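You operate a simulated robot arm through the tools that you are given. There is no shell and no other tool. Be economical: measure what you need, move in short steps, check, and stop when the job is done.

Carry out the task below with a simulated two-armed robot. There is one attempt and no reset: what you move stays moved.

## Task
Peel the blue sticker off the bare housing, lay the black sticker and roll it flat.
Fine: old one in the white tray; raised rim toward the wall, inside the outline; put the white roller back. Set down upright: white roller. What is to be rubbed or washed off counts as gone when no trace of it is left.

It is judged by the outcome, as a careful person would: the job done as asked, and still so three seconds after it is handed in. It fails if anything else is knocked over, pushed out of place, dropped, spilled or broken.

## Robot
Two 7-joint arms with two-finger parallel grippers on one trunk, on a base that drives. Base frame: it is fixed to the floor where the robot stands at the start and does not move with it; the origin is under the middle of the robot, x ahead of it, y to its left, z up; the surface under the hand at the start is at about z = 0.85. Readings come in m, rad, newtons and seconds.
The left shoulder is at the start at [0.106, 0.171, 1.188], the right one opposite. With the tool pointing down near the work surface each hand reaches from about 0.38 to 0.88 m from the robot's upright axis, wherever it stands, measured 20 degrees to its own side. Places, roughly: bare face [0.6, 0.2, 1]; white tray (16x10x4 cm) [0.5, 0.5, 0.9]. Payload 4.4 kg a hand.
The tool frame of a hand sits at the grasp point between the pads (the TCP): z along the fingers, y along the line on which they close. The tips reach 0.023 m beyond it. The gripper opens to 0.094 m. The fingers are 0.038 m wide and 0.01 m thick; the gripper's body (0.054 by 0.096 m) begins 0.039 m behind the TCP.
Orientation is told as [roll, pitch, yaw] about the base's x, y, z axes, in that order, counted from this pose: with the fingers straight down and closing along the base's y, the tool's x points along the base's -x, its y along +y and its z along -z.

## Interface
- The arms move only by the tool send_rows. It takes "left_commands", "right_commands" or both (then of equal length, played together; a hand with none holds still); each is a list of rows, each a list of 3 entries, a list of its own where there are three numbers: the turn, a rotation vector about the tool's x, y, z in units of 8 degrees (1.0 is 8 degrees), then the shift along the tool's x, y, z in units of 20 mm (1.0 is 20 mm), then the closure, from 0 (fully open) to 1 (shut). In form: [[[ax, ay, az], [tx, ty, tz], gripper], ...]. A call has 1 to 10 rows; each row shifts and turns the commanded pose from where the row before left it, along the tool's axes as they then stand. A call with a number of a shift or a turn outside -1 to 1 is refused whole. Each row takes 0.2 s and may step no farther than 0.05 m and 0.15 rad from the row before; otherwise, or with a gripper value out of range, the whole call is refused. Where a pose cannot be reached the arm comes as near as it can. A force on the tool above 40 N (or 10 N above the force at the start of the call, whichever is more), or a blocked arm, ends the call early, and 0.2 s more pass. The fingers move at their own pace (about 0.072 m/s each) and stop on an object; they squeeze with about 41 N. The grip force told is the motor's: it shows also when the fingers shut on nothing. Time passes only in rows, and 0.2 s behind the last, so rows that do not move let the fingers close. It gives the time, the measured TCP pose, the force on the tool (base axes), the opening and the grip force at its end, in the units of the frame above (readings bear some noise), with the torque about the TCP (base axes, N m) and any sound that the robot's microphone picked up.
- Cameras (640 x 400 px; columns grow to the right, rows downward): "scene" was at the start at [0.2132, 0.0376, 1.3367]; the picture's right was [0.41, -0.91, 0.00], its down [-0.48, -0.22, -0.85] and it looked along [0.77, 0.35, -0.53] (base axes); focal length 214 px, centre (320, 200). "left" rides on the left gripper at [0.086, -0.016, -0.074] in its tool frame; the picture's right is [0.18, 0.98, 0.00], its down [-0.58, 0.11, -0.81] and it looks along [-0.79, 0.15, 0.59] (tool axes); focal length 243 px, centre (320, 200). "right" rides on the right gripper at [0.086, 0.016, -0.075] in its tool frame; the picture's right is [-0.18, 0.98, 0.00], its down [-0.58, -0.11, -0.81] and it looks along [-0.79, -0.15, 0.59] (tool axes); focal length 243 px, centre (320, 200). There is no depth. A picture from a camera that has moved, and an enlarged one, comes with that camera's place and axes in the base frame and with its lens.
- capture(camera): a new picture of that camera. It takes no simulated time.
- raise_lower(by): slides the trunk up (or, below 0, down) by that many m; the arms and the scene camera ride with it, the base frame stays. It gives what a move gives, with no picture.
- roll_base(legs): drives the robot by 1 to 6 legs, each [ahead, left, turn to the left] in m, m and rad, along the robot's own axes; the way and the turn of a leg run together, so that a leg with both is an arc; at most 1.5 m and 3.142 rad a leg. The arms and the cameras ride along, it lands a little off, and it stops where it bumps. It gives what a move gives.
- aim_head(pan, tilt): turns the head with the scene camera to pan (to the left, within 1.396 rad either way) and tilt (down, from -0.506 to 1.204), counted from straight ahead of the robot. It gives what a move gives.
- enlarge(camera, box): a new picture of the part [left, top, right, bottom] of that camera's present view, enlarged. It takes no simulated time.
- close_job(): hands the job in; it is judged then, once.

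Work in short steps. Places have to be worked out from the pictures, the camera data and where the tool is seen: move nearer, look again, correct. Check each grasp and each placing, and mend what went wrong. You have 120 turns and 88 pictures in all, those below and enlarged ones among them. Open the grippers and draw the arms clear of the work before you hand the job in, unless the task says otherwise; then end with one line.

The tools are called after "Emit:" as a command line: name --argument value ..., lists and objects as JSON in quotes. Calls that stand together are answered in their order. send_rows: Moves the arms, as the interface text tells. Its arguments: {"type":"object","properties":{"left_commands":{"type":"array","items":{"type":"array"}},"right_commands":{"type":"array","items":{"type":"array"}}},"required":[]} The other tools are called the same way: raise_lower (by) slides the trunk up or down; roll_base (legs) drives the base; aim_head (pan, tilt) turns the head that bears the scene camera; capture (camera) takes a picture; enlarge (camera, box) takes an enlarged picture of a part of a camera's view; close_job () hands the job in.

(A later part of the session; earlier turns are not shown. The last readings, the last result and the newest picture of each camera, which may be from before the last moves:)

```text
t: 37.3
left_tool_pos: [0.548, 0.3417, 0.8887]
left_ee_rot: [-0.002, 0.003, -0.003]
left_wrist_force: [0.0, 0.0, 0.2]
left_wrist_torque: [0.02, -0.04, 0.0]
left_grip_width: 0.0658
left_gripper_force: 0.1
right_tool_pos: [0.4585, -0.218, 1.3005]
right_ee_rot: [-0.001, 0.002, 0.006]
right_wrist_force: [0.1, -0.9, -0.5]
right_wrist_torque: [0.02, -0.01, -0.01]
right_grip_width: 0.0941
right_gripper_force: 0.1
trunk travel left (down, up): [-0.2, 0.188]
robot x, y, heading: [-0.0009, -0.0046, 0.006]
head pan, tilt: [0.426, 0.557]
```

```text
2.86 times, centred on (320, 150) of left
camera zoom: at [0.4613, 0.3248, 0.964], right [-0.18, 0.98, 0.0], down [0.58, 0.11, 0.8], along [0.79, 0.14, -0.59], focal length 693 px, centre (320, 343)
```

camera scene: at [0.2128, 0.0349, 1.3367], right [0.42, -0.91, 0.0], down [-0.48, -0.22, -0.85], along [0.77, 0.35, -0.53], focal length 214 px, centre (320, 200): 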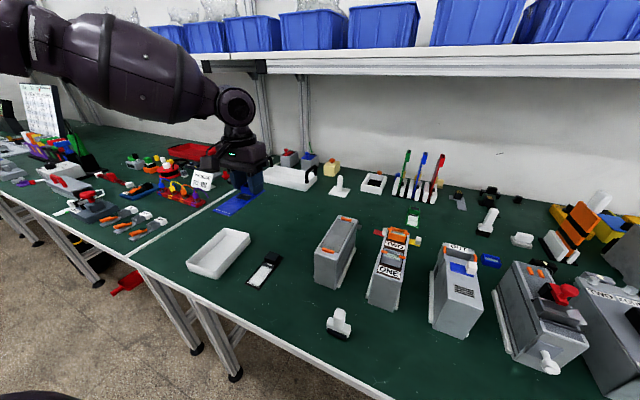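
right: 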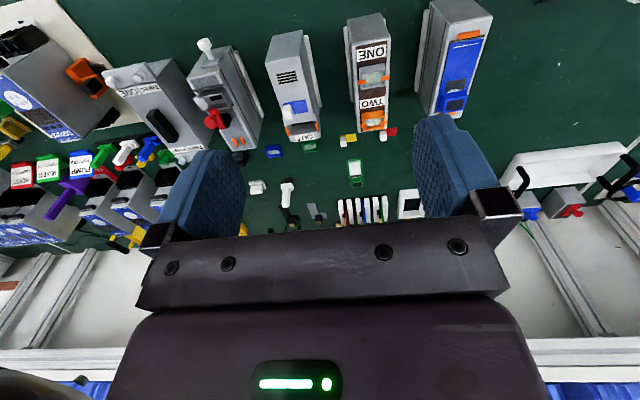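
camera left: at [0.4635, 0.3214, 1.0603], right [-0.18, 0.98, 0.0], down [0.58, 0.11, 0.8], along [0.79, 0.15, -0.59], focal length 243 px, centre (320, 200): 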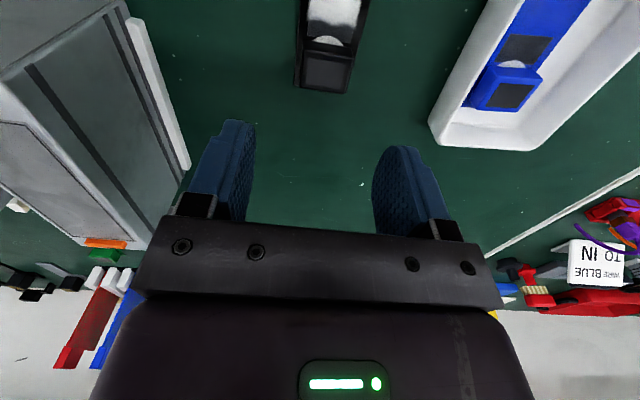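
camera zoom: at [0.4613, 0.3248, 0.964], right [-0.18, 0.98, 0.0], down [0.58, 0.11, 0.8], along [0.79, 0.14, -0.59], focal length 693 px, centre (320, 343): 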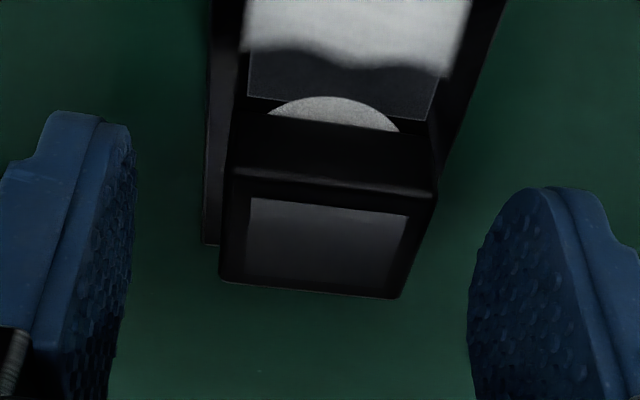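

Block is centred between the fingers. I lower 8 mm more and close.

Emit:
send_rows --left_commands '[[[0, 0, 0], [0, 0.02, 0.4], 0.3], [[0, 0, 0], [0, 0, 0], 0.6], [[0, 0, 0], [0, 0, 0], 0.9], [[0, 0, 0], [0, 0, 0], 0.9]]'

Emit:
capture --camera "left"

```text
t: 38.3
left_tool_pos: [0.5446, 0.3444, 0.8837]
left_ee_rot: [-0.003, 0.002, -0.005]
left_wrist_force: [-0.6, 0.5, 0.1]
left_wrist_torque: [-0.03, -0.02, -0.02]
left_grip_width: 0.0365
left_gripper_force: 41.0
left hand out of reach, approached as far as the arm can: row 1
right_tool_pos: [0.4578, -0.2176, 1.2993]
right_ee_rot: [-0.001, 0.001, 0.005]
right_wrist_force: [-0.3, -0.2, -0.3]
right_wrist_torque: [-0.02, 0.01, 0.0]
right_grip_width: 0.0943
right_gripper_force: 0.1
trunk travel left (down, up): [-0.2, 0.188]
robot x, y, heading: [-0.0012, -0.0046, 0.003]
head pan, tilt: [0.426, 0.557]
```

```text
56 pictures are left
camera left: at [0.4583, 0.3264, 0.9598], right [-0.18, 0.98, 0.0], down [0.58, 0.11, 0.8], along [0.79, 0.14, -0.59], focal length 243 px, centre (320, 200)
```

left: 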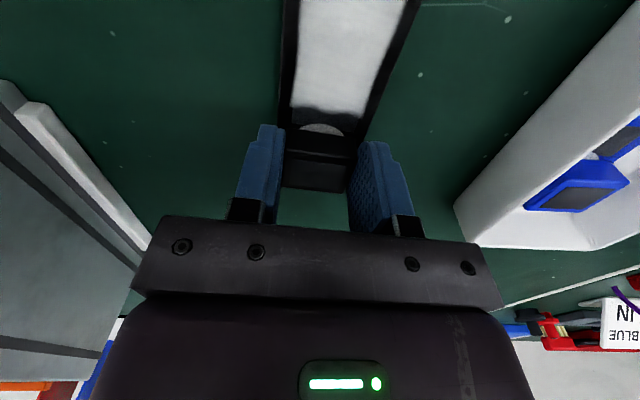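

Gripped at 36.5 mm. I lift the black sticker 0.2 m/s gently and check it.

Emit:
send_rows --left_commands '[[[0, 0, 0], [0, 0, -0.3], 0.9], [[0, 0, 0], [0, 0, -1], 0.9], [[0, 0, 0], [0, 0, -1], 0.9], [[0, 0, 0], [0, 0, -1], 0.9], [[0, 0, 0], [0, 0, -1], 0.9], [[0, 0, 0], [0, 0, -1], 0.9], [[0, 0, 0], [0, 0, -1], 0.9], [[0, 0, 0], [0, 0, -1], 0.9], [[0, 0, 0], [0, 0, -1], 0.9], [[0, 0, 0], [0, 0, -1], 0.9]]'

Emit:
send_rows --left_commands '[[[0, 0, 0], [0, 0, -1], 0.9], [[0, 0, 0], [0, 0, -1], 0.9]]'

Emit:
capture --camera "scene"

```text
t: 40.5
left_tool_pos: [0.5474, 0.3438, 1.0709]
left_ee_rot: [-0.002, 0.003, -0.003]
left_wrist_force: [-0.9, 0.2, -0.3]
left_wrist_torque: [0.0, -0.01, 0.01]
left_grip_width: 0.0365
left_gripper_force: 40.9
right_tool_pos: [0.457, -0.219, 1.3]
right_ee_rot: [-0.001, 0.001, 0.002]
right_wrist_force: [-0.4, -0.1, 0.9]
right_wrist_torque: [-0.02, -0.02, 0.0]
right_grip_width: 0.094
right_gripper_force: 0.0
trunk travel left (down, up): [-0.2, 0.188]
robot x, y, heading: [-0.0018, -0.002, 0.003]
head pan, tilt: [0.426, 0.557]
```

```text
t: 41.1
left_tool_pos: [0.5465, 0.3438, 1.1099]
left_ee_rot: [-0.001, 0.003, -0.004]
left_wrist_force: [-0.1, -0.1, -0.6]
left_wrist_torque: [-0.01, 0.0, -0.01]
left_grip_width: 0.0369
left_gripper_force: 41.2
right_tool_pos: [0.4583, -0.2181, 1.3006]
right_ee_rot: [0.0, 0.0, 0.004]
right_wrist_force: [0.0, 0.4, 0.1]
right_wrist_torque: [-0.01, -0.01, -0.03]
right_grip_width: 0.0939
right_gripper_force: 0.2
trunk travel left (down, up): [-0.2, 0.188]
robot x, y, heading: [-0.0006, -0.0016, 0.006]
head pan, tilt: [0.426, 0.557]
```

```text
55 pictures are left
camera scene: at [0.2127, 0.0345, 1.3367], right [0.42, -0.91, 0.0], down [-0.48, -0.22, -0.85], along [0.77, 0.35, -0.53], focal length 214 px, centre (320, 200)
```

scene: 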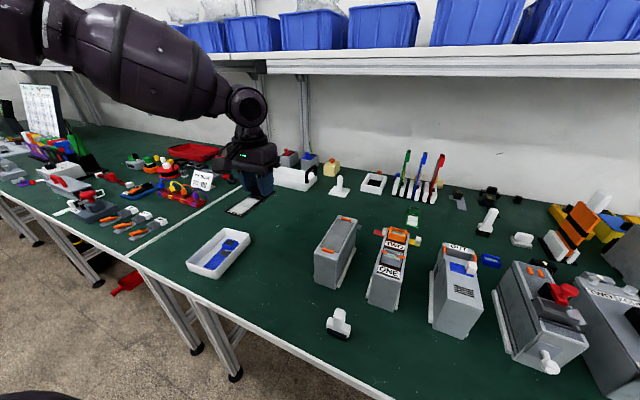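

Lifted cleanly. I measure the bare outline on the housing now that it's unobstructed.

Emit:
enlarge --camera "scene" --box '[305, 205, 365, 255]'

Emit:
roll_base --legs '[[0, -0.2, 0]]'

Emit:
enlarge --camera "scene" --box '[230, 180, 320, 250]'

Emit:
capture --camera "left"

```text
8.00 times, centred on (335, 230) of scene
camera zoom: at [0.2127, 0.0345, 1.3367], right [0.42, -0.91, 0.0], down [-0.48, -0.22, -0.85], along [0.77, 0.35, -0.53], focal length 1716 px, centre (200, -40)
```

zoom: 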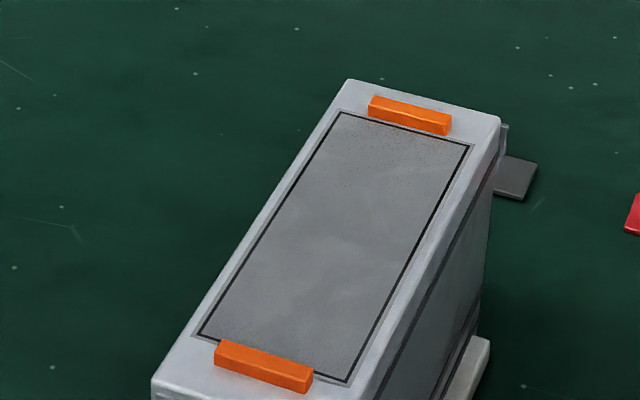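

```text
t: 43.5
left_tool_pos: [0.5474, 0.1431, 1.1095]
left_ee_rot: [0.001, 0.003, -0.001]
left_wrist_force: [0.3, -0.6, 0.2]
left_wrist_torque: [-0.02, 0.01, 0.02]
left_grip_width: 0.0366
left_gripper_force: 41.0
right_tool_pos: [0.4589, -0.4188, 1.3005]
right_ee_rot: [0.0, 0.002, 0.005]
right_wrist_force: [-0.3, -0.5, -0.8]
right_wrist_torque: [0.04, -0.02, -0.02]
right_grip_width: 0.0941
right_gripper_force: 0.0
trunk travel left (down, up): [-0.2, 0.188]
robot x, y, heading: [0.0002, -0.2001, 0.008]
head pan, tilt: [0.426, 0.557]
```

```text
5.71 times, centred on (275, 215) of scene
camera zoom: at [0.2135, -0.1666, 1.3367], right [0.42, -0.91, 0.0], down [-0.48, -0.22, -0.85], along [0.77, 0.35, -0.53], focal length 1226 px, centre (577, 114)
```

zoom: 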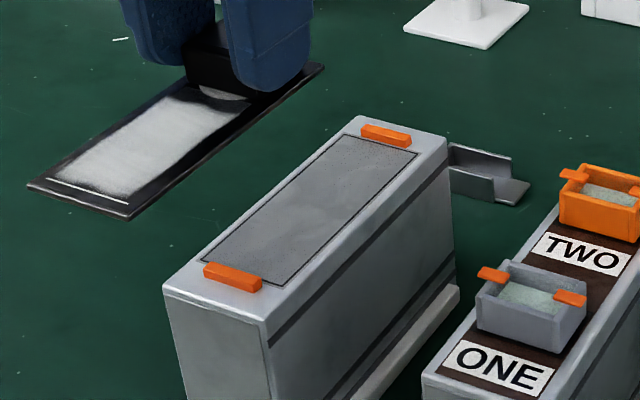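

```text
52 pictures are left
camera left: at [0.4604, 0.1263, 1.1857], right [-0.18, 0.98, 0.0], down [0.58, 0.11, 0.8], along [0.79, 0.15, -0.59], focal length 243 px, centre (320, 200)
```

left: 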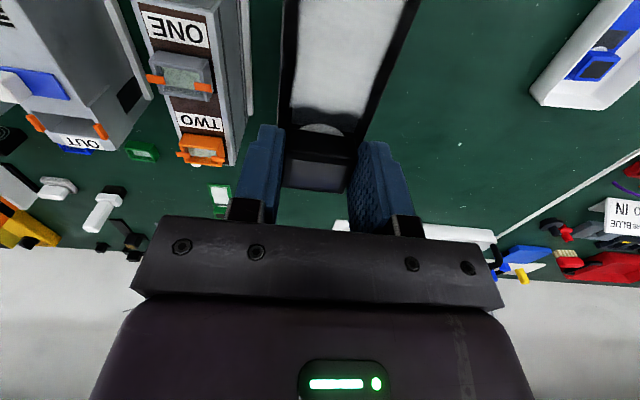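

Outline measured: x 0.561–0.686, y 0.145–0.191 at z≈0.961; held sticker's centre is (0.522, 0.144), TCP (0.547, 0.143). I move to TCP≈(0.649, 0.168) and lower to hover 2–3 cm above.

Emit:
send_rows --left_commands '[[[0, 0, 0], [-1, 0.3, 0], 0.9], [[0, 0, 0], [-1, 0.3, 0], 0.9], [[0, 0, 0], [-1, 0.3, 0], 0.9], [[0, 0, 0], [-1, 0.3, 0], 0.9], [[0, 0, 0], [-1, 0, 0], 0.9], [[0, 0, 0], [-0.1, 0, 1], 0.9], [[0, 0, 0], [0, 0, 1], 0.9], [[0, 0, 0], [0, 0, 1], 0.9], [[0, 0, 0], [0, 0, 1], 0.9], [[0, 0, 0], [0, 0, 0.6], 0.9]]'

Emit:
enlarge --camera "scene" --box '[230, 180, 320, 250]'

```text
t: 45.7
left_tool_pos: [0.6494, 0.167, 1.0165]
left_ee_rot: [-0.001, 0.003, -0.001]
left_wrist_force: [0.0, -0.5, 0.3]
left_wrist_torque: [-0.02, 0.01, -0.01]
left_grip_width: 0.0366
left_gripper_force: 41.1
right_tool_pos: [0.4601, -0.4189, 1.2993]
right_ee_rot: [0.0, 0.0, 0.005]
right_wrist_force: [-0.9, 1.1, 0.0]
right_wrist_torque: [-0.03, -0.01, 0.02]
right_grip_width: 0.0941
right_gripper_force: 0.1
trunk travel left (down, up): [-0.2, 0.188]
robot x, y, heading: [-0.0013, -0.205, 0.006]
head pan, tilt: [0.426, 0.557]
```

```text
5.71 times, centred on (275, 215) of scene
camera zoom: at [0.2137, -0.1662, 1.3367], right [0.42, -0.91, 0.0], down [-0.48, -0.22, -0.85], along [0.77, 0.35, -0.53], focal length 1226 px, centre (577, 114)
```

zoom: 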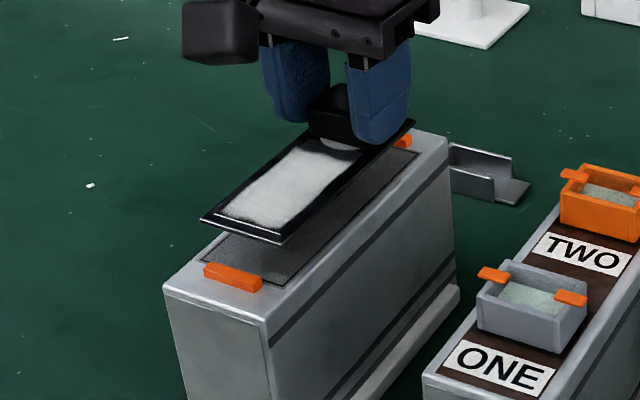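

Alignment looks close. I lower to about 5 mm above the face and compare edges directly.

Emit:
send_rows --left_commands '[[[0, 0, 0], [0, 0.05, 0.4], 0.9], [[0, 0, 0], [0, 0, 0.4], 0.9]]'

Emit:
enlarge --camera "scene" --box '[245, 190, 315, 240]'

```text
t: 46.3
left_tool_pos: [0.6497, 0.1676, 1.0011]
left_ee_rot: [0.001, 0.005, -0.003]
left_wrist_force: [0.0, 0.1, -0.1]
left_wrist_torque: [0.02, -0.01, -0.01]
left_grip_width: 0.0366
left_gripper_force: 41.2
right_tool_pos: [0.4597, -0.4193, 1.3002]
right_ee_rot: [-0.001, 0.002, 0.004]
right_wrist_force: [0.5, -0.6, 0.2]
right_wrist_torque: [-0.02, 0.01, 0.01]
right_grip_width: 0.094
right_gripper_force: 0.1
trunk travel left (down, up): [-0.2, 0.188]
robot x, y, heading: [-0.0016, -0.202, 0.007]
head pan, tilt: [0.426, 0.557]
```

```text
8.00 times, centred on (280, 215) of scene
camera zoom: at [0.2136, -0.1662, 1.3367], right [0.42, -0.91, 0.0], down [-0.48, -0.22, -0.85], along [0.77, 0.35, -0.53], focal length 1716 px, centre (640, 80)
```

zoom: 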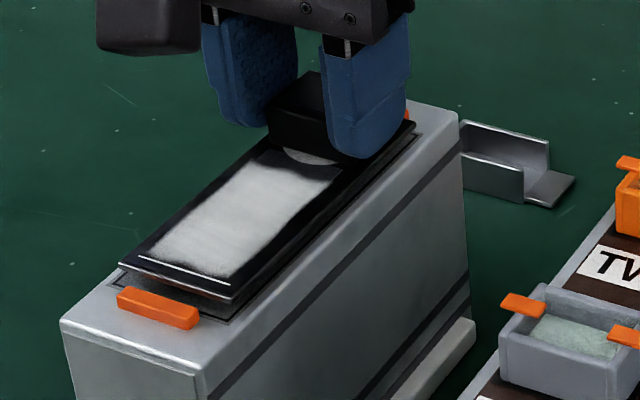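

Very near alignment. I lower 3 mm more and zoom in tightly on the two visible ends.

Emit:
send_rows --left_commands '[[[0, 0, 0], [0, 0, 0.15], 0.9]]'

Emit:
enlarge --camera "scene" --box '[250, 216, 275, 234]'

Emit:
enlarge --camera "scene" --box '[280, 195, 305, 213]'

```text
t: 46.7
left_tool_pos: [0.6478, 0.1664, 0.9986]
left_ee_rot: [-0.003, 0.003, -0.003]
left_wrist_force: [-0.4, 0.1, 0.7]
left_wrist_torque: [0.03, -0.02, 0.0]
left_grip_width: 0.0366
left_gripper_force: 41.2
right_tool_pos: [0.4589, -0.4183, 1.2997]
right_ee_rot: [-0.001, 0.001, 0.005]
right_wrist_force: [-0.8, -0.7, -0.6]
right_wrist_torque: [0.0, 0.02, 0.0]
right_grip_width: 0.0939
right_gripper_force: 0.0
trunk travel left (down, up): [-0.2, 0.188]
robot x, y, heading: [-0.0017, -0.2056, 0.006]
head pan, tilt: [0.426, 0.557]
```

```text
16.00 times, centred on (262, 225) of scene
camera zoom: at [0.2137, -0.1662, 1.3366], right [0.42, -0.91, 0.0], down [-0.48, -0.22, -0.85], along [0.77, 0.35, -0.53], focal length 3432 px, centre (1240, -200)
```

zoom: 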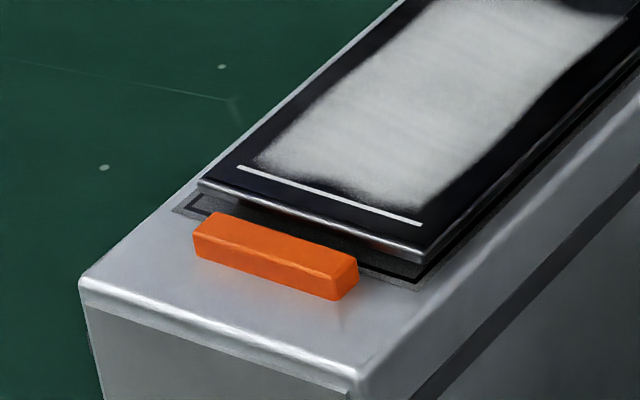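

```text
16.00 times, centred on (292, 204) of scene
camera zoom: at [0.2137, -0.1662, 1.3366], right [0.42, -0.91, 0.0], down [-0.48, -0.22, -0.85], along [0.77, 0.35, -0.53], focal length 3432 px, centre (760, 136)
```

zoom: 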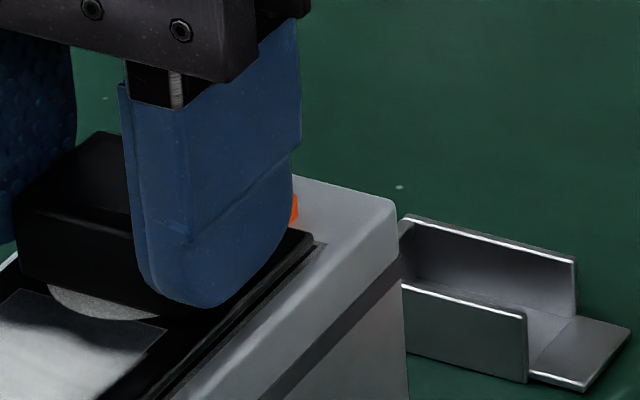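

Near end is centred within a fraction of a mm; the far end needs a closer look.

Emit:
enlarge --camera "scene" --box '[285, 203, 297, 211]'

```text
16.00 times, centred on (291, 207) of scene
camera zoom: at [0.2137, -0.1662, 1.3366], right [0.42, -0.91, 0.0], down [-0.48, -0.22, -0.85], along [0.77, 0.35, -0.53], focal length 3432 px, centre (784, 88)
```

zoom: 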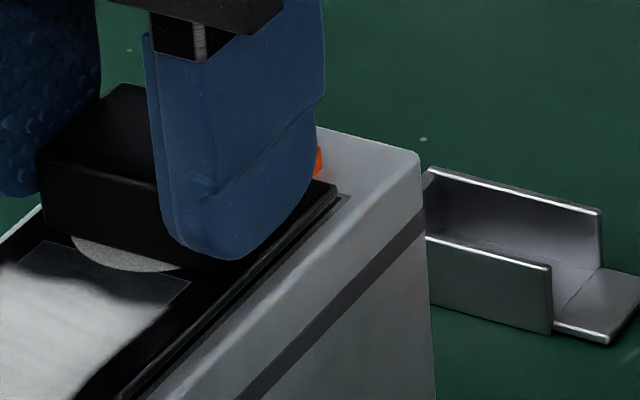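

Taking plate thickness into account, margins are ~1 mm at the sides and ~3 mm at the ends. I lower to contact.

Emit:
send_rows --left_commands '[[[0, 0, 0], [0, 0, 0.1], 0.9], [[0, 0, 0], [0, 0, 0.1], 0.9]]'

Emit:
enlarge --camera "scene" --box '[250, 216, 275, 234]'

```text
t: 47.3
left_tool_pos: [0.6493, 0.1677, 0.9934]
left_ee_rot: [-0.001, 0.005, 0.0]
left_wrist_force: [-0.5, -0.2, -0.8]
left_wrist_torque: [0.01, -0.04, -0.01]
left_grip_width: 0.0365
left_gripper_force: 41.3
right_tool_pos: [0.4594, -0.4186, 1.3001]
right_ee_rot: [-0.001, 0.002, 0.007]
right_wrist_force: [0.2, 0.1, -0.1]
right_wrist_torque: [0.01, 0.01, -0.01]
right_grip_width: 0.0938
right_gripper_force: 0.2
trunk travel left (down, up): [-0.2, 0.188]
robot x, y, heading: [0.0004, -0.2014, 0.0]
head pan, tilt: [0.426, 0.557]
```

```text
16.00 times, centred on (262, 225) of scene
camera zoom: at [0.2135, -0.1663, 1.3367], right [0.42, -0.91, 0.0], down [-0.48, -0.22, -0.85], along [0.77, 0.35, -0.53], focal length 3432 px, centre (1240, -200)
```

zoom: 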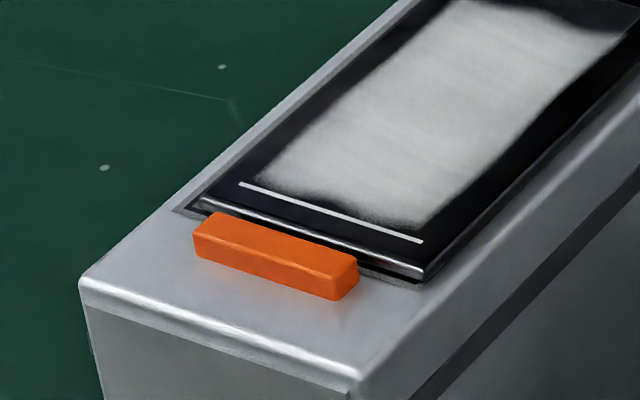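

Just above contact, it appears ~1.3 mm too far to −y and ~1 mm too near. I correct that and look at both ends.

Emit:
send_rows --left_commands '[[[0, 0, 0], [-0.05, 0.07, -0.02], 0.9]]'

Emit:
enlarge --camera "scene" --box '[250, 216, 275, 234]'

Emit:
enlarge --camera "scene" --box '[273, 200, 298, 218]'

```text
t: 47.7
left_tool_pos: [0.6494, 0.1691, 0.9942]
left_ee_rot: [-0.001, 0.004, -0.002]
left_wrist_force: [-0.1, -0.9, -0.3]
left_wrist_torque: [-0.01, -0.02, -0.01]
left_grip_width: 0.0366
left_gripper_force: 40.9
right_tool_pos: [0.4593, -0.4184, 1.2996]
right_ee_rot: [-0.002, 0.003, 0.005]
right_wrist_force: [-0.3, -0.2, 1.4]
right_wrist_torque: [-0.01, -0.01, 0.0]
right_grip_width: 0.0941
right_gripper_force: 0.1
trunk travel left (down, up): [-0.2, 0.188]
robot x, y, heading: [0.0006, -0.2037, 0.001]
head pan, tilt: [0.426, 0.557]
```

```text
16.00 times, centred on (262, 225) of scene
camera zoom: at [0.2136, -0.1663, 1.3367], right [0.42, -0.91, 0.0], down [-0.48, -0.22, -0.85], along [0.77, 0.35, -0.53], focal length 3432 px, centre (1240, -200)
```

zoom: 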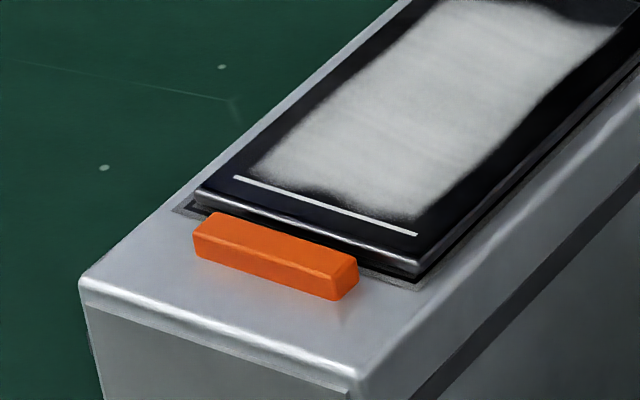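

```text
16.00 times, centred on (286, 209) of scene
camera zoom: at [0.2136, -0.1663, 1.3367], right [0.42, -0.91, 0.0], down [-0.48, -0.22, -0.85], along [0.77, 0.35, -0.53], focal length 3432 px, centre (872, 56)
```

zoom: 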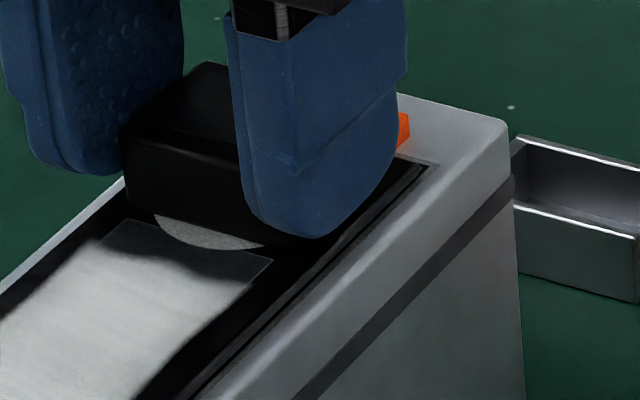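

Now the outline is visible evenly on both sides. I press down.

Emit:
send_rows --left_commands '[[[0, 0, 0], [0, 0, 0.06], 0.9], [[0, 0, 0], [0, 0, 0.06], 0.9]]'

Emit:
enlarge --camera "scene" --box '[250, 216, 275, 234]'

```text
t: 48.3
left_tool_pos: [0.6487, 0.1689, 0.9946]
left_ee_rot: [-0.001, -0.001, -0.001]
left_wrist_force: [0.9, 1.8, 14.8]
left_wrist_torque: [0.07, 0.74, -0.1]
left_grip_width: 0.0365
left_gripper_force: 41.2
right_tool_pos: [0.4579, -0.4192, 1.3005]
right_ee_rot: [-0.001, -0.001, 0.006]
right_wrist_force: [-0.4, 0.2, -0.6]
right_wrist_torque: [0.02, 0.02, 0.01]
right_grip_width: 0.0938
right_gripper_force: 0.1
trunk travel left (down, up): [-0.2, 0.188]
robot x, y, heading: [-0.0015, -0.2049, 0.007]
head pan, tilt: [0.426, 0.557]
```

```text
16.00 times, centred on (262, 225) of scene
camera zoom: at [0.2122, -0.1666, 1.3373], right [0.42, -0.91, 0.0], down [-0.48, -0.22, -0.85], along [0.77, 0.35, -0.53], focal length 3432 px, centre (1240, -200)
```

zoom: 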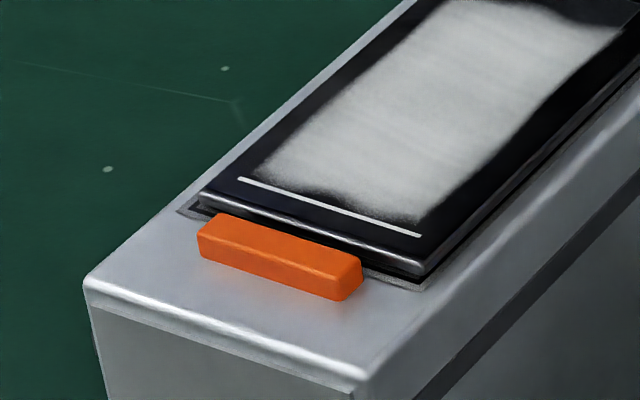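

Contact at 15 N, well inside the outline. I open and raise slowly.

Emit:
send_rows --left_commands '[[[0, 0, 0], [0, 0, -0.05], 0.5], [[0, 0, 0], [0, 0, 0], 0.4], [[0, 0, 0], [0, 0, -0.4], 0.3], [[0, 0, 0], [0, 0, -1], 0.3], [[0, 0, 0], [0, 0, -1], 0.3], [[0, 0, 0], [0, 0, -1], 0.3], [[0, 0, 0], [0, 0, -1], 0.3], [[0, 0, 0], [0, 0, -1], 0.3]]'

Emit:
enlarge --camera "scene" --box '[250, 195, 305, 235]'

```text
t: 50.1
left_tool_pos: [0.6467, 0.1687, 1.1024]
left_ee_rot: [-0.001, 0.004, -0.002]
left_wrist_force: [-0.1, -0.3, 0.5]
left_wrist_torque: [0.02, 0.01, 0.0]
left_grip_width: 0.0657
left_gripper_force: 0.1
right_tool_pos: [0.4593, -0.4182, 1.2994]
right_ee_rot: [0.001, 0.0, 0.004]
right_wrist_force: [0.0, -0.8, -0.7]
right_wrist_torque: [0.02, -0.03, 0.0]
right_grip_width: 0.0941
right_gripper_force: 0.0
trunk travel left (down, up): [-0.2, 0.188]
robot x, y, heading: [0.0041, -0.2037, 0.005]
head pan, tilt: [0.426, 0.557]
```

```text
10.00 times, centred on (278, 215) of scene
camera zoom: at [0.2131, -0.1666, 1.3368], right [0.42, -0.91, 0.0], down [-0.48, -0.22, -0.85], along [0.77, 0.35, -0.53], focal length 2145 px, centre (745, 50)
```

zoom: 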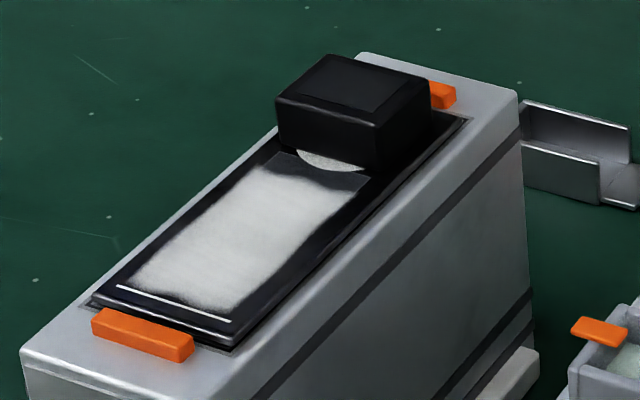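

The black sticker sits inside the outline with its block toward the wall. Next the white roller, near (0.45, 0.10); I bring the left hand back above it.

Emit:
send_rows --left_commands '[[[0, 0, 0], [1, 0, 0], 0.3], [[0, 0, 0], [1, 0, 0], 0.3], [[0, 0, 0], [1, 0, 0], 0.3], [[0, 0, 0], [1, -0.5, 0], 0.3], [[0, 0, 0], [1, -0.5, 0], 0.3], [[0, 0, 0], [1, -0.5, 0], 0.3], [[0, 0, 0], [1, -0.5, 0], 0.3], [[0, 0, 0], [1, -0.5, 0], 0.3], [[0, 0, 0], [1, -0.5, 0], 0.3], [[0, 0, 0], [1, -0.5, 0], 0.3]]'

Emit:
send_rows --left_commands '[[[0, 0, 0], [1, 0, 0], 0.3], [[0, 0, 0], [1, 0, 0], 0.3]]'

Emit:
capture --camera "left"

Emit:
enlarge --camera "scene" --box '[230, 260, 300, 310]'

```text
t: 52.3
left_tool_pos: [0.4493, 0.1001, 1.101]
left_ee_rot: [0.0, 0.001, -0.004]
left_wrist_force: [-0.6, -0.2, 0.2]
left_wrist_torque: [0.0, 0.01, 0.03]
left_grip_width: 0.0658
left_gripper_force: 0.0
right_tool_pos: [0.4583, -0.4196, 1.3016]
right_ee_rot: [0.001, 0.0, 0.005]
right_wrist_force: [0.0, -0.4, 0.1]
right_wrist_torque: [0.03, 0.01, -0.02]
right_grip_width: 0.0939
right_gripper_force: 0.1
trunk travel left (down, up): [-0.2, 0.188]
robot x, y, heading: [0.0046, -0.2048, -0.004]
head pan, tilt: [0.426, 0.557]
```

```text
t: 52.9
left_tool_pos: [0.4095, 0.1005, 1.1011]
left_ee_rot: [-0.002, 0.002, -0.002]
left_wrist_force: [0.6, -0.1, 0.3]
left_wrist_torque: [0.02, 0.0, -0.03]
left_grip_width: 0.0661
left_gripper_force: 0.0
right_tool_pos: [0.459, -0.419, 1.2998]
right_ee_rot: [-0.002, -0.002, 0.005]
right_wrist_force: [1.1, -0.5, -0.4]
right_wrist_torque: [0.02, 0.01, -0.02]
right_grip_width: 0.094
right_gripper_force: 0.1
trunk travel left (down, up): [-0.2, 0.188]
robot x, y, heading: [-0.0022, -0.2037, 0.005]
head pan, tilt: [0.426, 0.557]
```

```text
41 pictures are left
camera left: at [0.3232, 0.0831, 1.1781], right [-0.18, 0.98, 0.0], down [0.58, 0.11, 0.8], along [0.79, 0.15, -0.59], focal length 243 px, centre (320, 200)
```

left: 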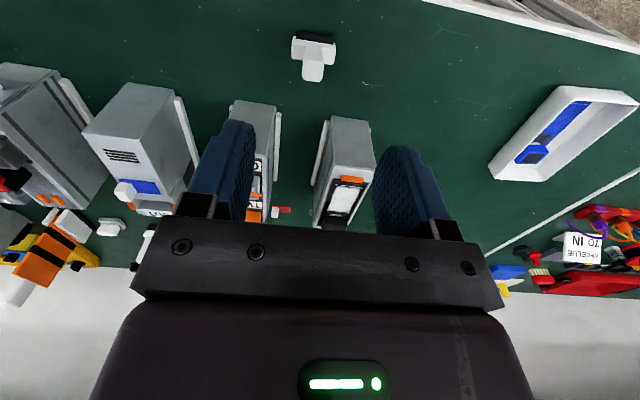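

```text
8.00 times, centred on (265, 285) of scene
camera zoom: at [0.2133, -0.166, 1.3367], right [0.42, -0.91, 0.0], down [-0.48, -0.22, -0.85], along [0.77, 0.35, -0.53], focal length 1716 px, centre (760, -480)
```

zoom: 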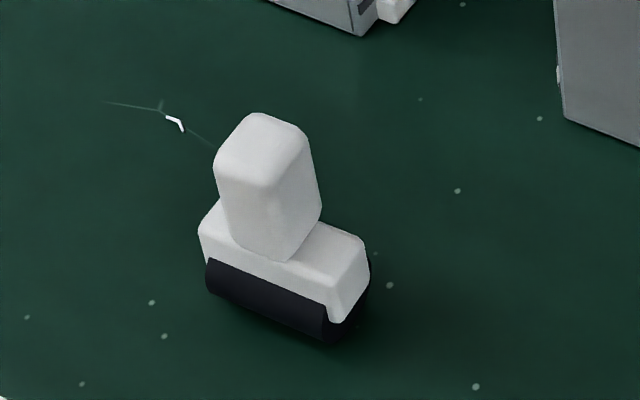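

Two views put the handle top at about (0.448, 0.0995, 0.92). I go over it and down to z≈0.94 for a check.

Emit:
send_rows --left_commands '[[[0, 0, 0], [-1, 0, 0], 0.3], [[0, 0, 0], [-0.93, -0.05, 0], 0.3], [[0, 0, 0], [0, 0, 1], 0.3], [[0, 0, 0], [0, 0, 1], 0.3], [[0, 0, 0], [0, 0, 1], 0.3], [[0, 0, 0], [0, 0, 1], 0.3], [[0, 0, 0], [0, 0, 1], 0.3], [[0, 0, 0], [0, 0, 1], 0.3], [[0, 0, 0], [0, 0, 1], 0.3], [[0, 0, 0], [0, 0, 0.7], 0.3]]'

Emit:
capture --camera "left"

Emit:
enlarge --camera "scene" --box '[230, 250, 300, 310]'

```text
t: 55.1
left_tool_pos: [0.4479, 0.099, 0.9485]
left_ee_rot: [-0.003, 0.002, -0.002]
left_wrist_force: [-0.7, 0.8, 0.5]
left_wrist_torque: [0.0, -0.02, 0.01]
left_grip_width: 0.0661
left_gripper_force: 0.1
right_tool_pos: [0.4598, -0.4188, 1.2998]
right_ee_rot: [-0.001, 0.003, 0.005]
right_wrist_force: [0.5, -0.3, -0.6]
right_wrist_torque: [0.02, 0.05, 0.04]
right_grip_width: 0.0943
right_gripper_force: 0.0
trunk travel left (down, up): [-0.2, 0.188]
robot x, y, heading: [0.0017, -0.2031, 0.008]
head pan, tilt: [0.426, 0.557]
```

```text
39 pictures are left
camera left: at [0.3621, 0.0829, 1.0247], right [-0.18, 0.98, 0.0], down [0.58, 0.11, 0.8], along [0.79, 0.15, -0.59], focal length 243 px, centre (320, 200)
```

left: 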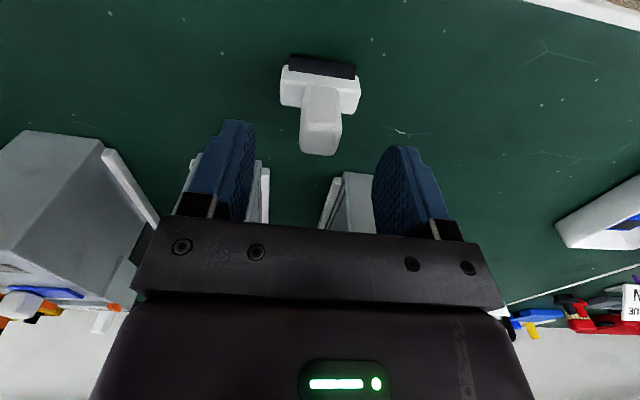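

```text
6.67 times, centred on (265, 280) of scene
camera zoom: at [0.2138, -0.1659, 1.3366], right [0.42, -0.91, 0.0], down [-0.48, -0.22, -0.85], along [0.77, 0.35, -0.53], focal length 1430 px, centre (687, -333)
```

zoom: 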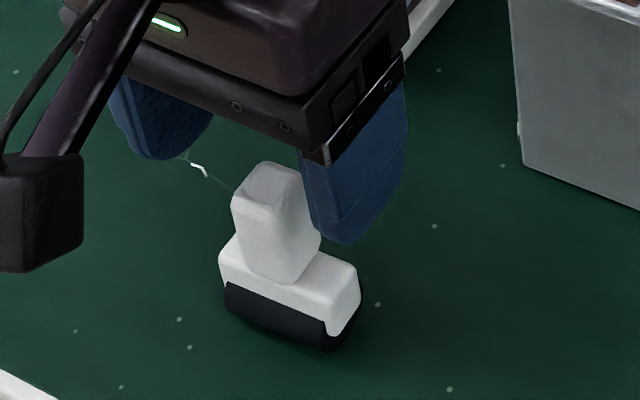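

Handle top confirmed at ≈(0.450, 0.0996). I lower 36 mm around the handle and close.

Emit:
send_rows --left_commands '[[[0, 0, 0], [-0.08, 0.03, 0.9], 0.3], [[0, 0, 0], [0, 0, 0.9], 0.3]]'

Emit:
enlarge --camera "scene" --box '[230, 250, 300, 310]'

Emit:
enlarge --camera "left" --box '[220, 80, 420, 220]'

```text
t: 55.7
left_tool_pos: [0.4498, 0.0995, 0.9119]
left_ee_rot: [-0.002, 0.004, -0.001]
left_wrist_force: [0.5, -0.2, 0.7]
left_wrist_torque: [-0.02, 0.0, 0.0]
left_grip_width: 0.0658
left_gripper_force: 0.0
right_tool_pos: [0.4596, -0.4185, 1.3005]
right_ee_rot: [0.0, 0.002, 0.005]
right_wrist_force: [-0.3, -0.2, -0.7]
right_wrist_torque: [-0.04, 0.0, 0.0]
right_grip_width: 0.0939
right_gripper_force: 0.0
trunk travel left (down, up): [-0.2, 0.188]
robot x, y, heading: [0.0032, -0.2007, 0.002]
head pan, tilt: [0.426, 0.557]
```

```text
6.67 times, centred on (265, 280) of scene
camera zoom: at [0.2137, -0.1661, 1.3366], right [0.42, -0.91, 0.0], down [-0.48, -0.22, -0.85], along [0.77, 0.35, -0.53], focal length 1430 px, centre (687, -333)
```

zoom: 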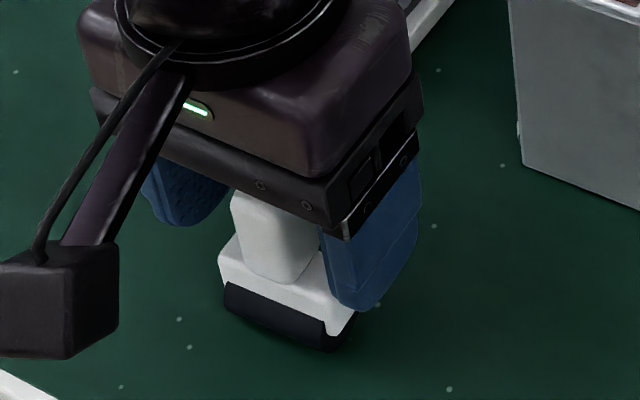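

```text
2.86 times, centred on (320, 150) of left
camera zoom: at [0.3636, 0.0826, 0.9874], right [-0.18, 0.98, 0.0], down [0.58, 0.11, 0.8], along [0.79, 0.15, -0.59], focal length 693 px, centre (320, 343)
```

zoom: 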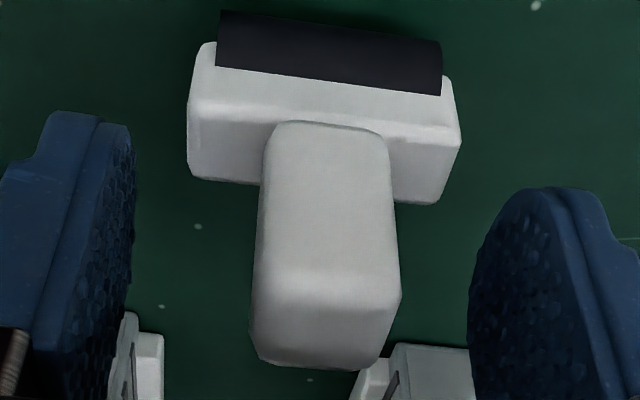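

Tips clear the roller's body (top ≈0.88). I close on the handle.

Emit:
send_rows --left_commands '[[[0, 0, 0], [0, 0, 0], 0.6], [[0, 0, 0], [0, 0, 0], 1.0], [[0, 0, 0], [0, 0, 0], 1.0], [[0, 0, 0], [0, 0, 0], 1.0]]'

Emit:
enlarge --camera "left" --box '[220, 80, 420, 220]'

```text
t: 56.7
left_tool_pos: [0.4494, 0.0984, 0.9123]
left_ee_rot: [-0.002, 0.003, -0.003]
left_wrist_force: [0.7, -0.4, 0.3]
left_wrist_torque: [-0.04, 0.02, 0.0]
left_grip_width: 0.0216
left_gripper_force: 41.3
right_tool_pos: [0.4594, -0.4184, 1.3002]
right_ee_rot: [0.0, 0.002, 0.005]
right_wrist_force: [0.0, -0.5, 0.9]
right_wrist_torque: [-0.01, -0.01, 0.0]
right_grip_width: 0.094
right_gripper_force: 0.1
trunk travel left (down, up): [-0.2, 0.188]
robot x, y, heading: [-0.0008, -0.2055, 0.004]
head pan, tilt: [0.426, 0.557]
```

```text
2.86 times, centred on (320, 150) of left
camera zoom: at [0.3635, 0.0824, 0.9877], right [-0.18, 0.98, 0.0], down [0.58, 0.11, 0.8], along [0.79, 0.15, -0.59], focal length 693 px, centre (320, 343)
```

zoom: 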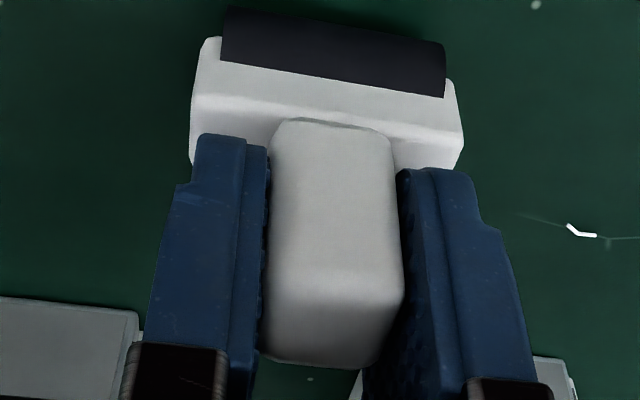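

Handle held firmly (21.6 mm); home pose TCP = (0.4496, 0.099, 0.912). I lift straight up.

Emit:
send_rows --left_commands '[[[0, 0, 0], [0, 0, -0.5], 1.0], [[0, 0, 0], [0, 0, -1], 1.0], [[0, 0, 0], [0, 0, -1], 1.0], [[0, 0, 0], [0, 0, -1], 1.0], [[0, 0, 0], [0, 0, -1], 1.0], [[0, 0, 0], [0, 0, -1], 1.0], [[0, 0, 0], [0, 0, -1], 1.0], [[0, 0, 0], [0, 0, -1], 1.0], [[0, 0, 0], [0, 0, -1], 1.0], [[0, 0, 0], [0, 0, -0.5], 1.0]]'

Emit:
send_rows --left_commands '[[[0, 0, 0], [-0.9, 0.5, 0], 1.0], [[0, 0, 0], [-0.9, 0.5, 0], 1.0], [[0, 0, 0], [-0.9, 0.5, 0], 1.0], [[0, 0, 0], [-0.9, 0.5, 0], 1.0], [[0, 0, 0], [-0.9, 0.5, 0], 1.0], [[0, 0, 0], [-0.9, 0.5, 0], 1.0], [[0, 0, 0], [-0.9, 0.5, 0], 1.0], [[0, 0, 0], [0, 0, 0.8], 1.0], [[0, 0, 0], [0, 0, 0.8], 1.0], [[0, 0, 0], [0, 0, 0], 1.0]]'

Emit:
enlarge --camera "scene" --box '[230, 180, 320, 250]'

```text
t: 58.9
left_tool_pos: [0.4488, 0.1001, 1.0927]
left_ee_rot: [0.001, 0.004, -0.003]
left_wrist_force: [0.8, 0.9, -2.2]
left_wrist_torque: [0.02, 0.03, 0.07]
left_grip_width: 0.0215
left_gripper_force: 40.6
right_tool_pos: [0.4591, -0.419, 1.3004]
right_ee_rot: [-0.001, 0.001, 0.005]
right_wrist_force: [-0.4, 0.1, -0.4]
right_wrist_torque: [-0.01, -0.02, 0.01]
right_grip_width: 0.0941
right_gripper_force: 0.0
trunk travel left (down, up): [-0.2, 0.188]
robot x, y, heading: [0.0003, -0.2043, 0.006]
head pan, tilt: [0.426, 0.557]
```

```text
t: 61.1
left_tool_pos: [0.5761, 0.1681, 1.0606]
left_ee_rot: [-0.001, 0.003, -0.004]
left_wrist_force: [-0.2, 0.0, -0.9]
left_wrist_torque: [-0.04, -0.01, -0.01]
left_grip_width: 0.0215
left_gripper_force: 40.9
right_tool_pos: [0.4584, -0.4181, 1.3006]
right_ee_rot: [-0.001, 0.0, 0.005]
right_wrist_force: [0.3, 0.4, 1.1]
right_wrist_torque: [0.02, -0.02, -0.01]
right_grip_width: 0.0943
right_gripper_force: 0.0
trunk travel left (down, up): [-0.2, 0.188]
robot x, y, heading: [0.0005, -0.2047, 0.002]
head pan, tilt: [0.426, 0.557]
```

```text
5.71 times, centred on (275, 215) of scene
camera zoom: at [0.2132, -0.1663, 1.3368], right [0.42, -0.91, 0.0], down [-0.48, -0.22, -0.85], along [0.77, 0.35, -0.53], focal length 1226 px, centre (577, 114)
```

zoom: 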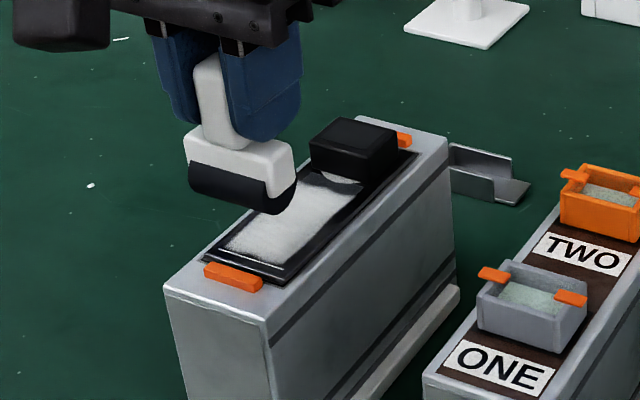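

Roller is above the near end. I lower to just above contact, then gently on.

Emit:
send_rows --left_commands '[[[0, 0, 0], [0, 0, 0.8], 1.0], [[0, 0, 0], [0, 0, 0.7], 1.0], [[0, 0, 0], [0, 0, 0.1], 1.0]]'

Emit:
send_rows --left_commands '[[[0, 0, 0], [0, 0, 0.1], 1.0], [[0, 0, 0], [0, 0, 0.05], 1.0]]'

Emit:
enlarge --camera "scene" --box '[230, 185, 320, 245]'

```text
t: 61.9
left_tool_pos: [0.5762, 0.1687, 1.0278]
left_ee_rot: [-0.001, 0.004, -0.001]
left_wrist_force: [-0.5, 0.3, -1.0]
left_wrist_torque: [-0.01, -0.03, -0.05]
left_grip_width: 0.0216
left_gripper_force: 41.0
right_tool_pos: [0.4587, -0.4185, 1.3]
right_ee_rot: [0.0, -0.001, 0.004]
right_wrist_force: [0.3, -0.1, 0.0]
right_wrist_torque: [0.01, 0.0, -0.04]
right_grip_width: 0.094
right_gripper_force: 0.1
trunk travel left (down, up): [-0.2, 0.188]
robot x, y, heading: [-0.0019, -0.2078, 0.005]
head pan, tilt: [0.426, 0.557]
```

```text
t: 62.5
left_tool_pos: [0.5757, 0.1685, 1.0251]
left_ee_rot: [0.0, 0.002, -0.003]
left_wrist_force: [-0.5, 1.3, 4.7]
left_wrist_torque: [0.06, 0.09, -0.03]
left_grip_width: 0.0218
left_gripper_force: 40.9
right_tool_pos: [0.4594, -0.4188, 1.3007]
right_ee_rot: [0.002, -0.001, 0.006]
right_wrist_force: [-0.9, -0.2, 0.3]
right_wrist_torque: [-0.01, 0.0, -0.05]
right_grip_width: 0.0941
right_gripper_force: 0.1
trunk travel left (down, up): [-0.2, 0.188]
robot x, y, heading: [0.0013, -0.2059, 0.003]
head pan, tilt: [0.426, 0.557]
```

```text
6.67 times, centred on (275, 215) of scene
camera zoom: at [0.2129, -0.1664, 1.3369], right [0.42, -0.91, 0.0], down [-0.48, -0.22, -0.85], along [0.77, 0.35, -0.53], focal length 1430 px, centre (620, 100)
```

zoom: 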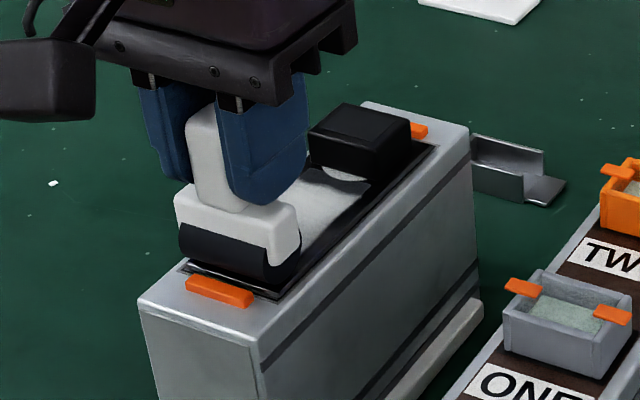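

In contact at ~5 N. I press ~1.5 mm more and roll slowly forward.

Emit:
send_rows --left_commands '[[[0, 0, 0], [0, 0, 0.08], 1.0], [[0, 0, 0], [0.2, 0, 0], 1.0], [[0, 0, 0], [-0.3, 0, 0], 1.0], [[0, 0, 0], [-0.3, 0, 0], 1.0], [[0, 0, 0], [-0.3, 0, 0], 1.0]]'

```text
t: 63.7
left_tool_pos: [0.5866, 0.1681, 1.0258]
left_ee_rot: [0.002, 0.003, -0.002]
left_wrist_force: [-15.2, -1.1, 20.6]
left_wrist_torque: [-0.02, 0.97, 0.01]
left_grip_width: 0.0215
left_gripper_force: 40.9
right_tool_pos: [0.4566, -0.4192, 1.3017]
right_ee_rot: [0.0, 0.0, 0.005]
right_wrist_force: [-0.9, 0.1, 0.8]
right_wrist_torque: [0.01, 0.0, 0.0]
right_grip_width: 0.0941
right_gripper_force: 0.0
trunk travel left (down, up): [-0.2, 0.188]
robot x, y, heading: [-0.0005, -0.2043, 0.005]
head pan, tilt: [0.426, 0.557]
```

There's a 15 N drag at 20 N pressure; I check that the sticker and housing haven't shifted before going on.

Emit:
enlarge --camera "scene" --box '[230, 185, 320, 245]'

Emit:
enlarge --camera "scene" --box '[250, 216, 275, 234]'

```text
6.67 times, centred on (275, 215) of scene
camera zoom: at [0.21, -0.1672, 1.3374], right [0.42, -0.91, 0.0], down [-0.48, -0.22, -0.85], along [0.77, 0.35, -0.53], focal length 1430 px, centre (620, 100)
```

zoom: 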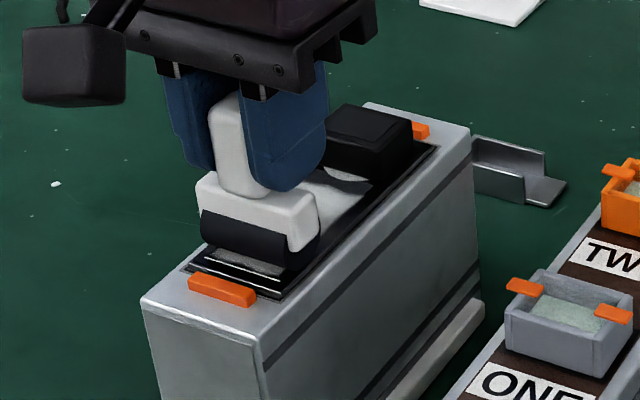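

```text
16.00 times, centred on (262, 225) of scene
camera zoom: at [0.21, -0.1672, 1.3374], right [0.42, -0.91, 0.0], down [-0.48, -0.22, -0.85], along [0.77, 0.35, -0.53], focal length 3432 px, centre (1240, -200)
```

zoom: 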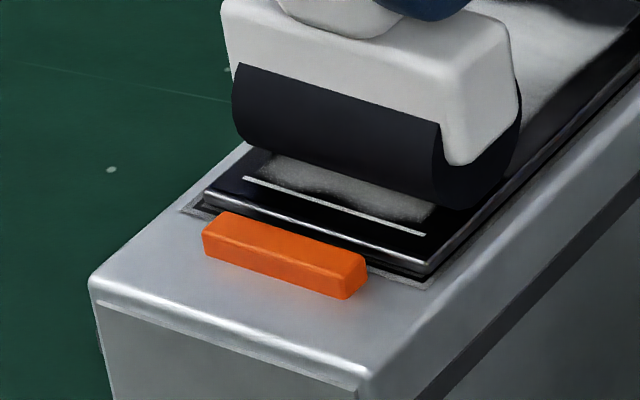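

Sticker and housing haven't moved. I lighten the pressure slightly and roll on toward the block, in two stages.

Emit:
send_rows --left_commands '[[[0, 0, 0], [-0.2, 0, -0.04], 1.0], [[0, 0, 0], [-0.3, 0, 0], 1.0], [[0, 0, 0], [-0.3, 0, 0], 1.0], [[0, 0, 0], [-0.3, 0, 0], 1.0]]'

Emit:
enlarge --camera "scene" --box '[240, 185, 310, 235]'

```text
t: 64.7
left_tool_pos: [0.609, 0.1681, 1.0257]
left_ee_rot: [0.0, 0.001, -0.003]
left_wrist_force: [-12.1, 2.0, 17.3]
left_wrist_torque: [0.03, 0.8, 0.02]
left_grip_width: 0.0215
left_gripper_force: 40.9
right_tool_pos: [0.4565, -0.4189, 1.3015]
right_ee_rot: [-0.001, -0.001, 0.006]
right_wrist_force: [-1.4, -0.2, 0.0]
right_wrist_torque: [-0.02, 0.02, -0.03]
right_grip_width: 0.0942
right_gripper_force: 0.1
trunk travel left (down, up): [-0.2, 0.188]
robot x, y, heading: [-0.0009, -0.2082, 0.005]
head pan, tilt: [0.426, 0.557]
```

```text
8.00 times, centred on (275, 210) of scene
camera zoom: at [0.2108, -0.1671, 1.3372], right [0.42, -0.91, 0.0], down [-0.48, -0.22, -0.85], along [0.77, 0.35, -0.53], focal length 1716 px, centre (680, 120)
```

zoom: 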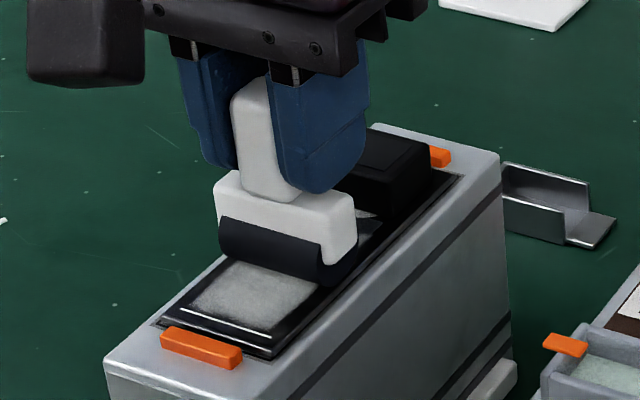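

Rolling fine. On to just before the block, then back to the near end.

Emit:
send_rows --left_commands '[[[0, 0, 0], [-0.3, 0, 0], 1.0], [[0, 0, 0], [-0.3, 0, 0], 1.0], [[0, 0, 0], [-0.3, 0, 0], 1.0]]'

Emit:
enlarge --camera "scene" --box '[250, 185, 310, 230]'

```text
t: 65.5
left_tool_pos: [0.6289, 0.1674, 1.0257]
left_ee_rot: [-0.001, 0.0, -0.001]
left_wrist_force: [-15.5, -0.3, 22.0]
left_wrist_torque: [0.02, 1.06, 0.02]
left_grip_width: 0.0216
left_gripper_force: 41.1
right_tool_pos: [0.4563, -0.4196, 1.3016]
right_ee_rot: [0.002, -0.002, 0.005]
right_wrist_force: [-0.4, 0.3, -0.3]
right_wrist_torque: [-0.04, 0.01, 0.01]
right_grip_width: 0.0939
right_gripper_force: 0.1
trunk travel left (down, up): [-0.2, 0.188]
robot x, y, heading: [0.0011, -0.2082, 0.007]
head pan, tilt: [0.426, 0.557]
```

```text
8.89 times, centred on (280, 208) of scene
camera zoom: at [0.21, -0.1672, 1.3375], right [0.42, -0.91, 0.0], down [-0.48, -0.22, -0.85], along [0.77, 0.35, -0.53], focal length 1906 px, centre (676, 133)
```

zoom: 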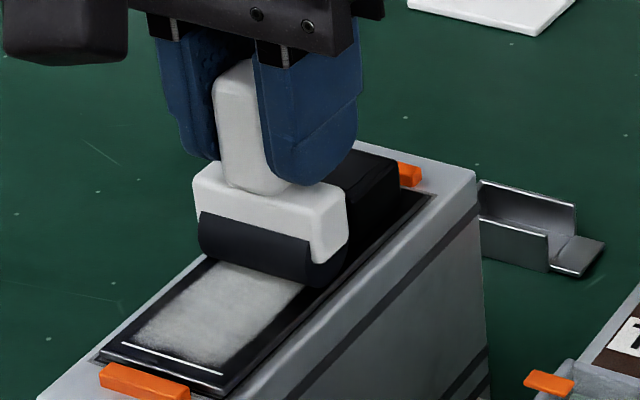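

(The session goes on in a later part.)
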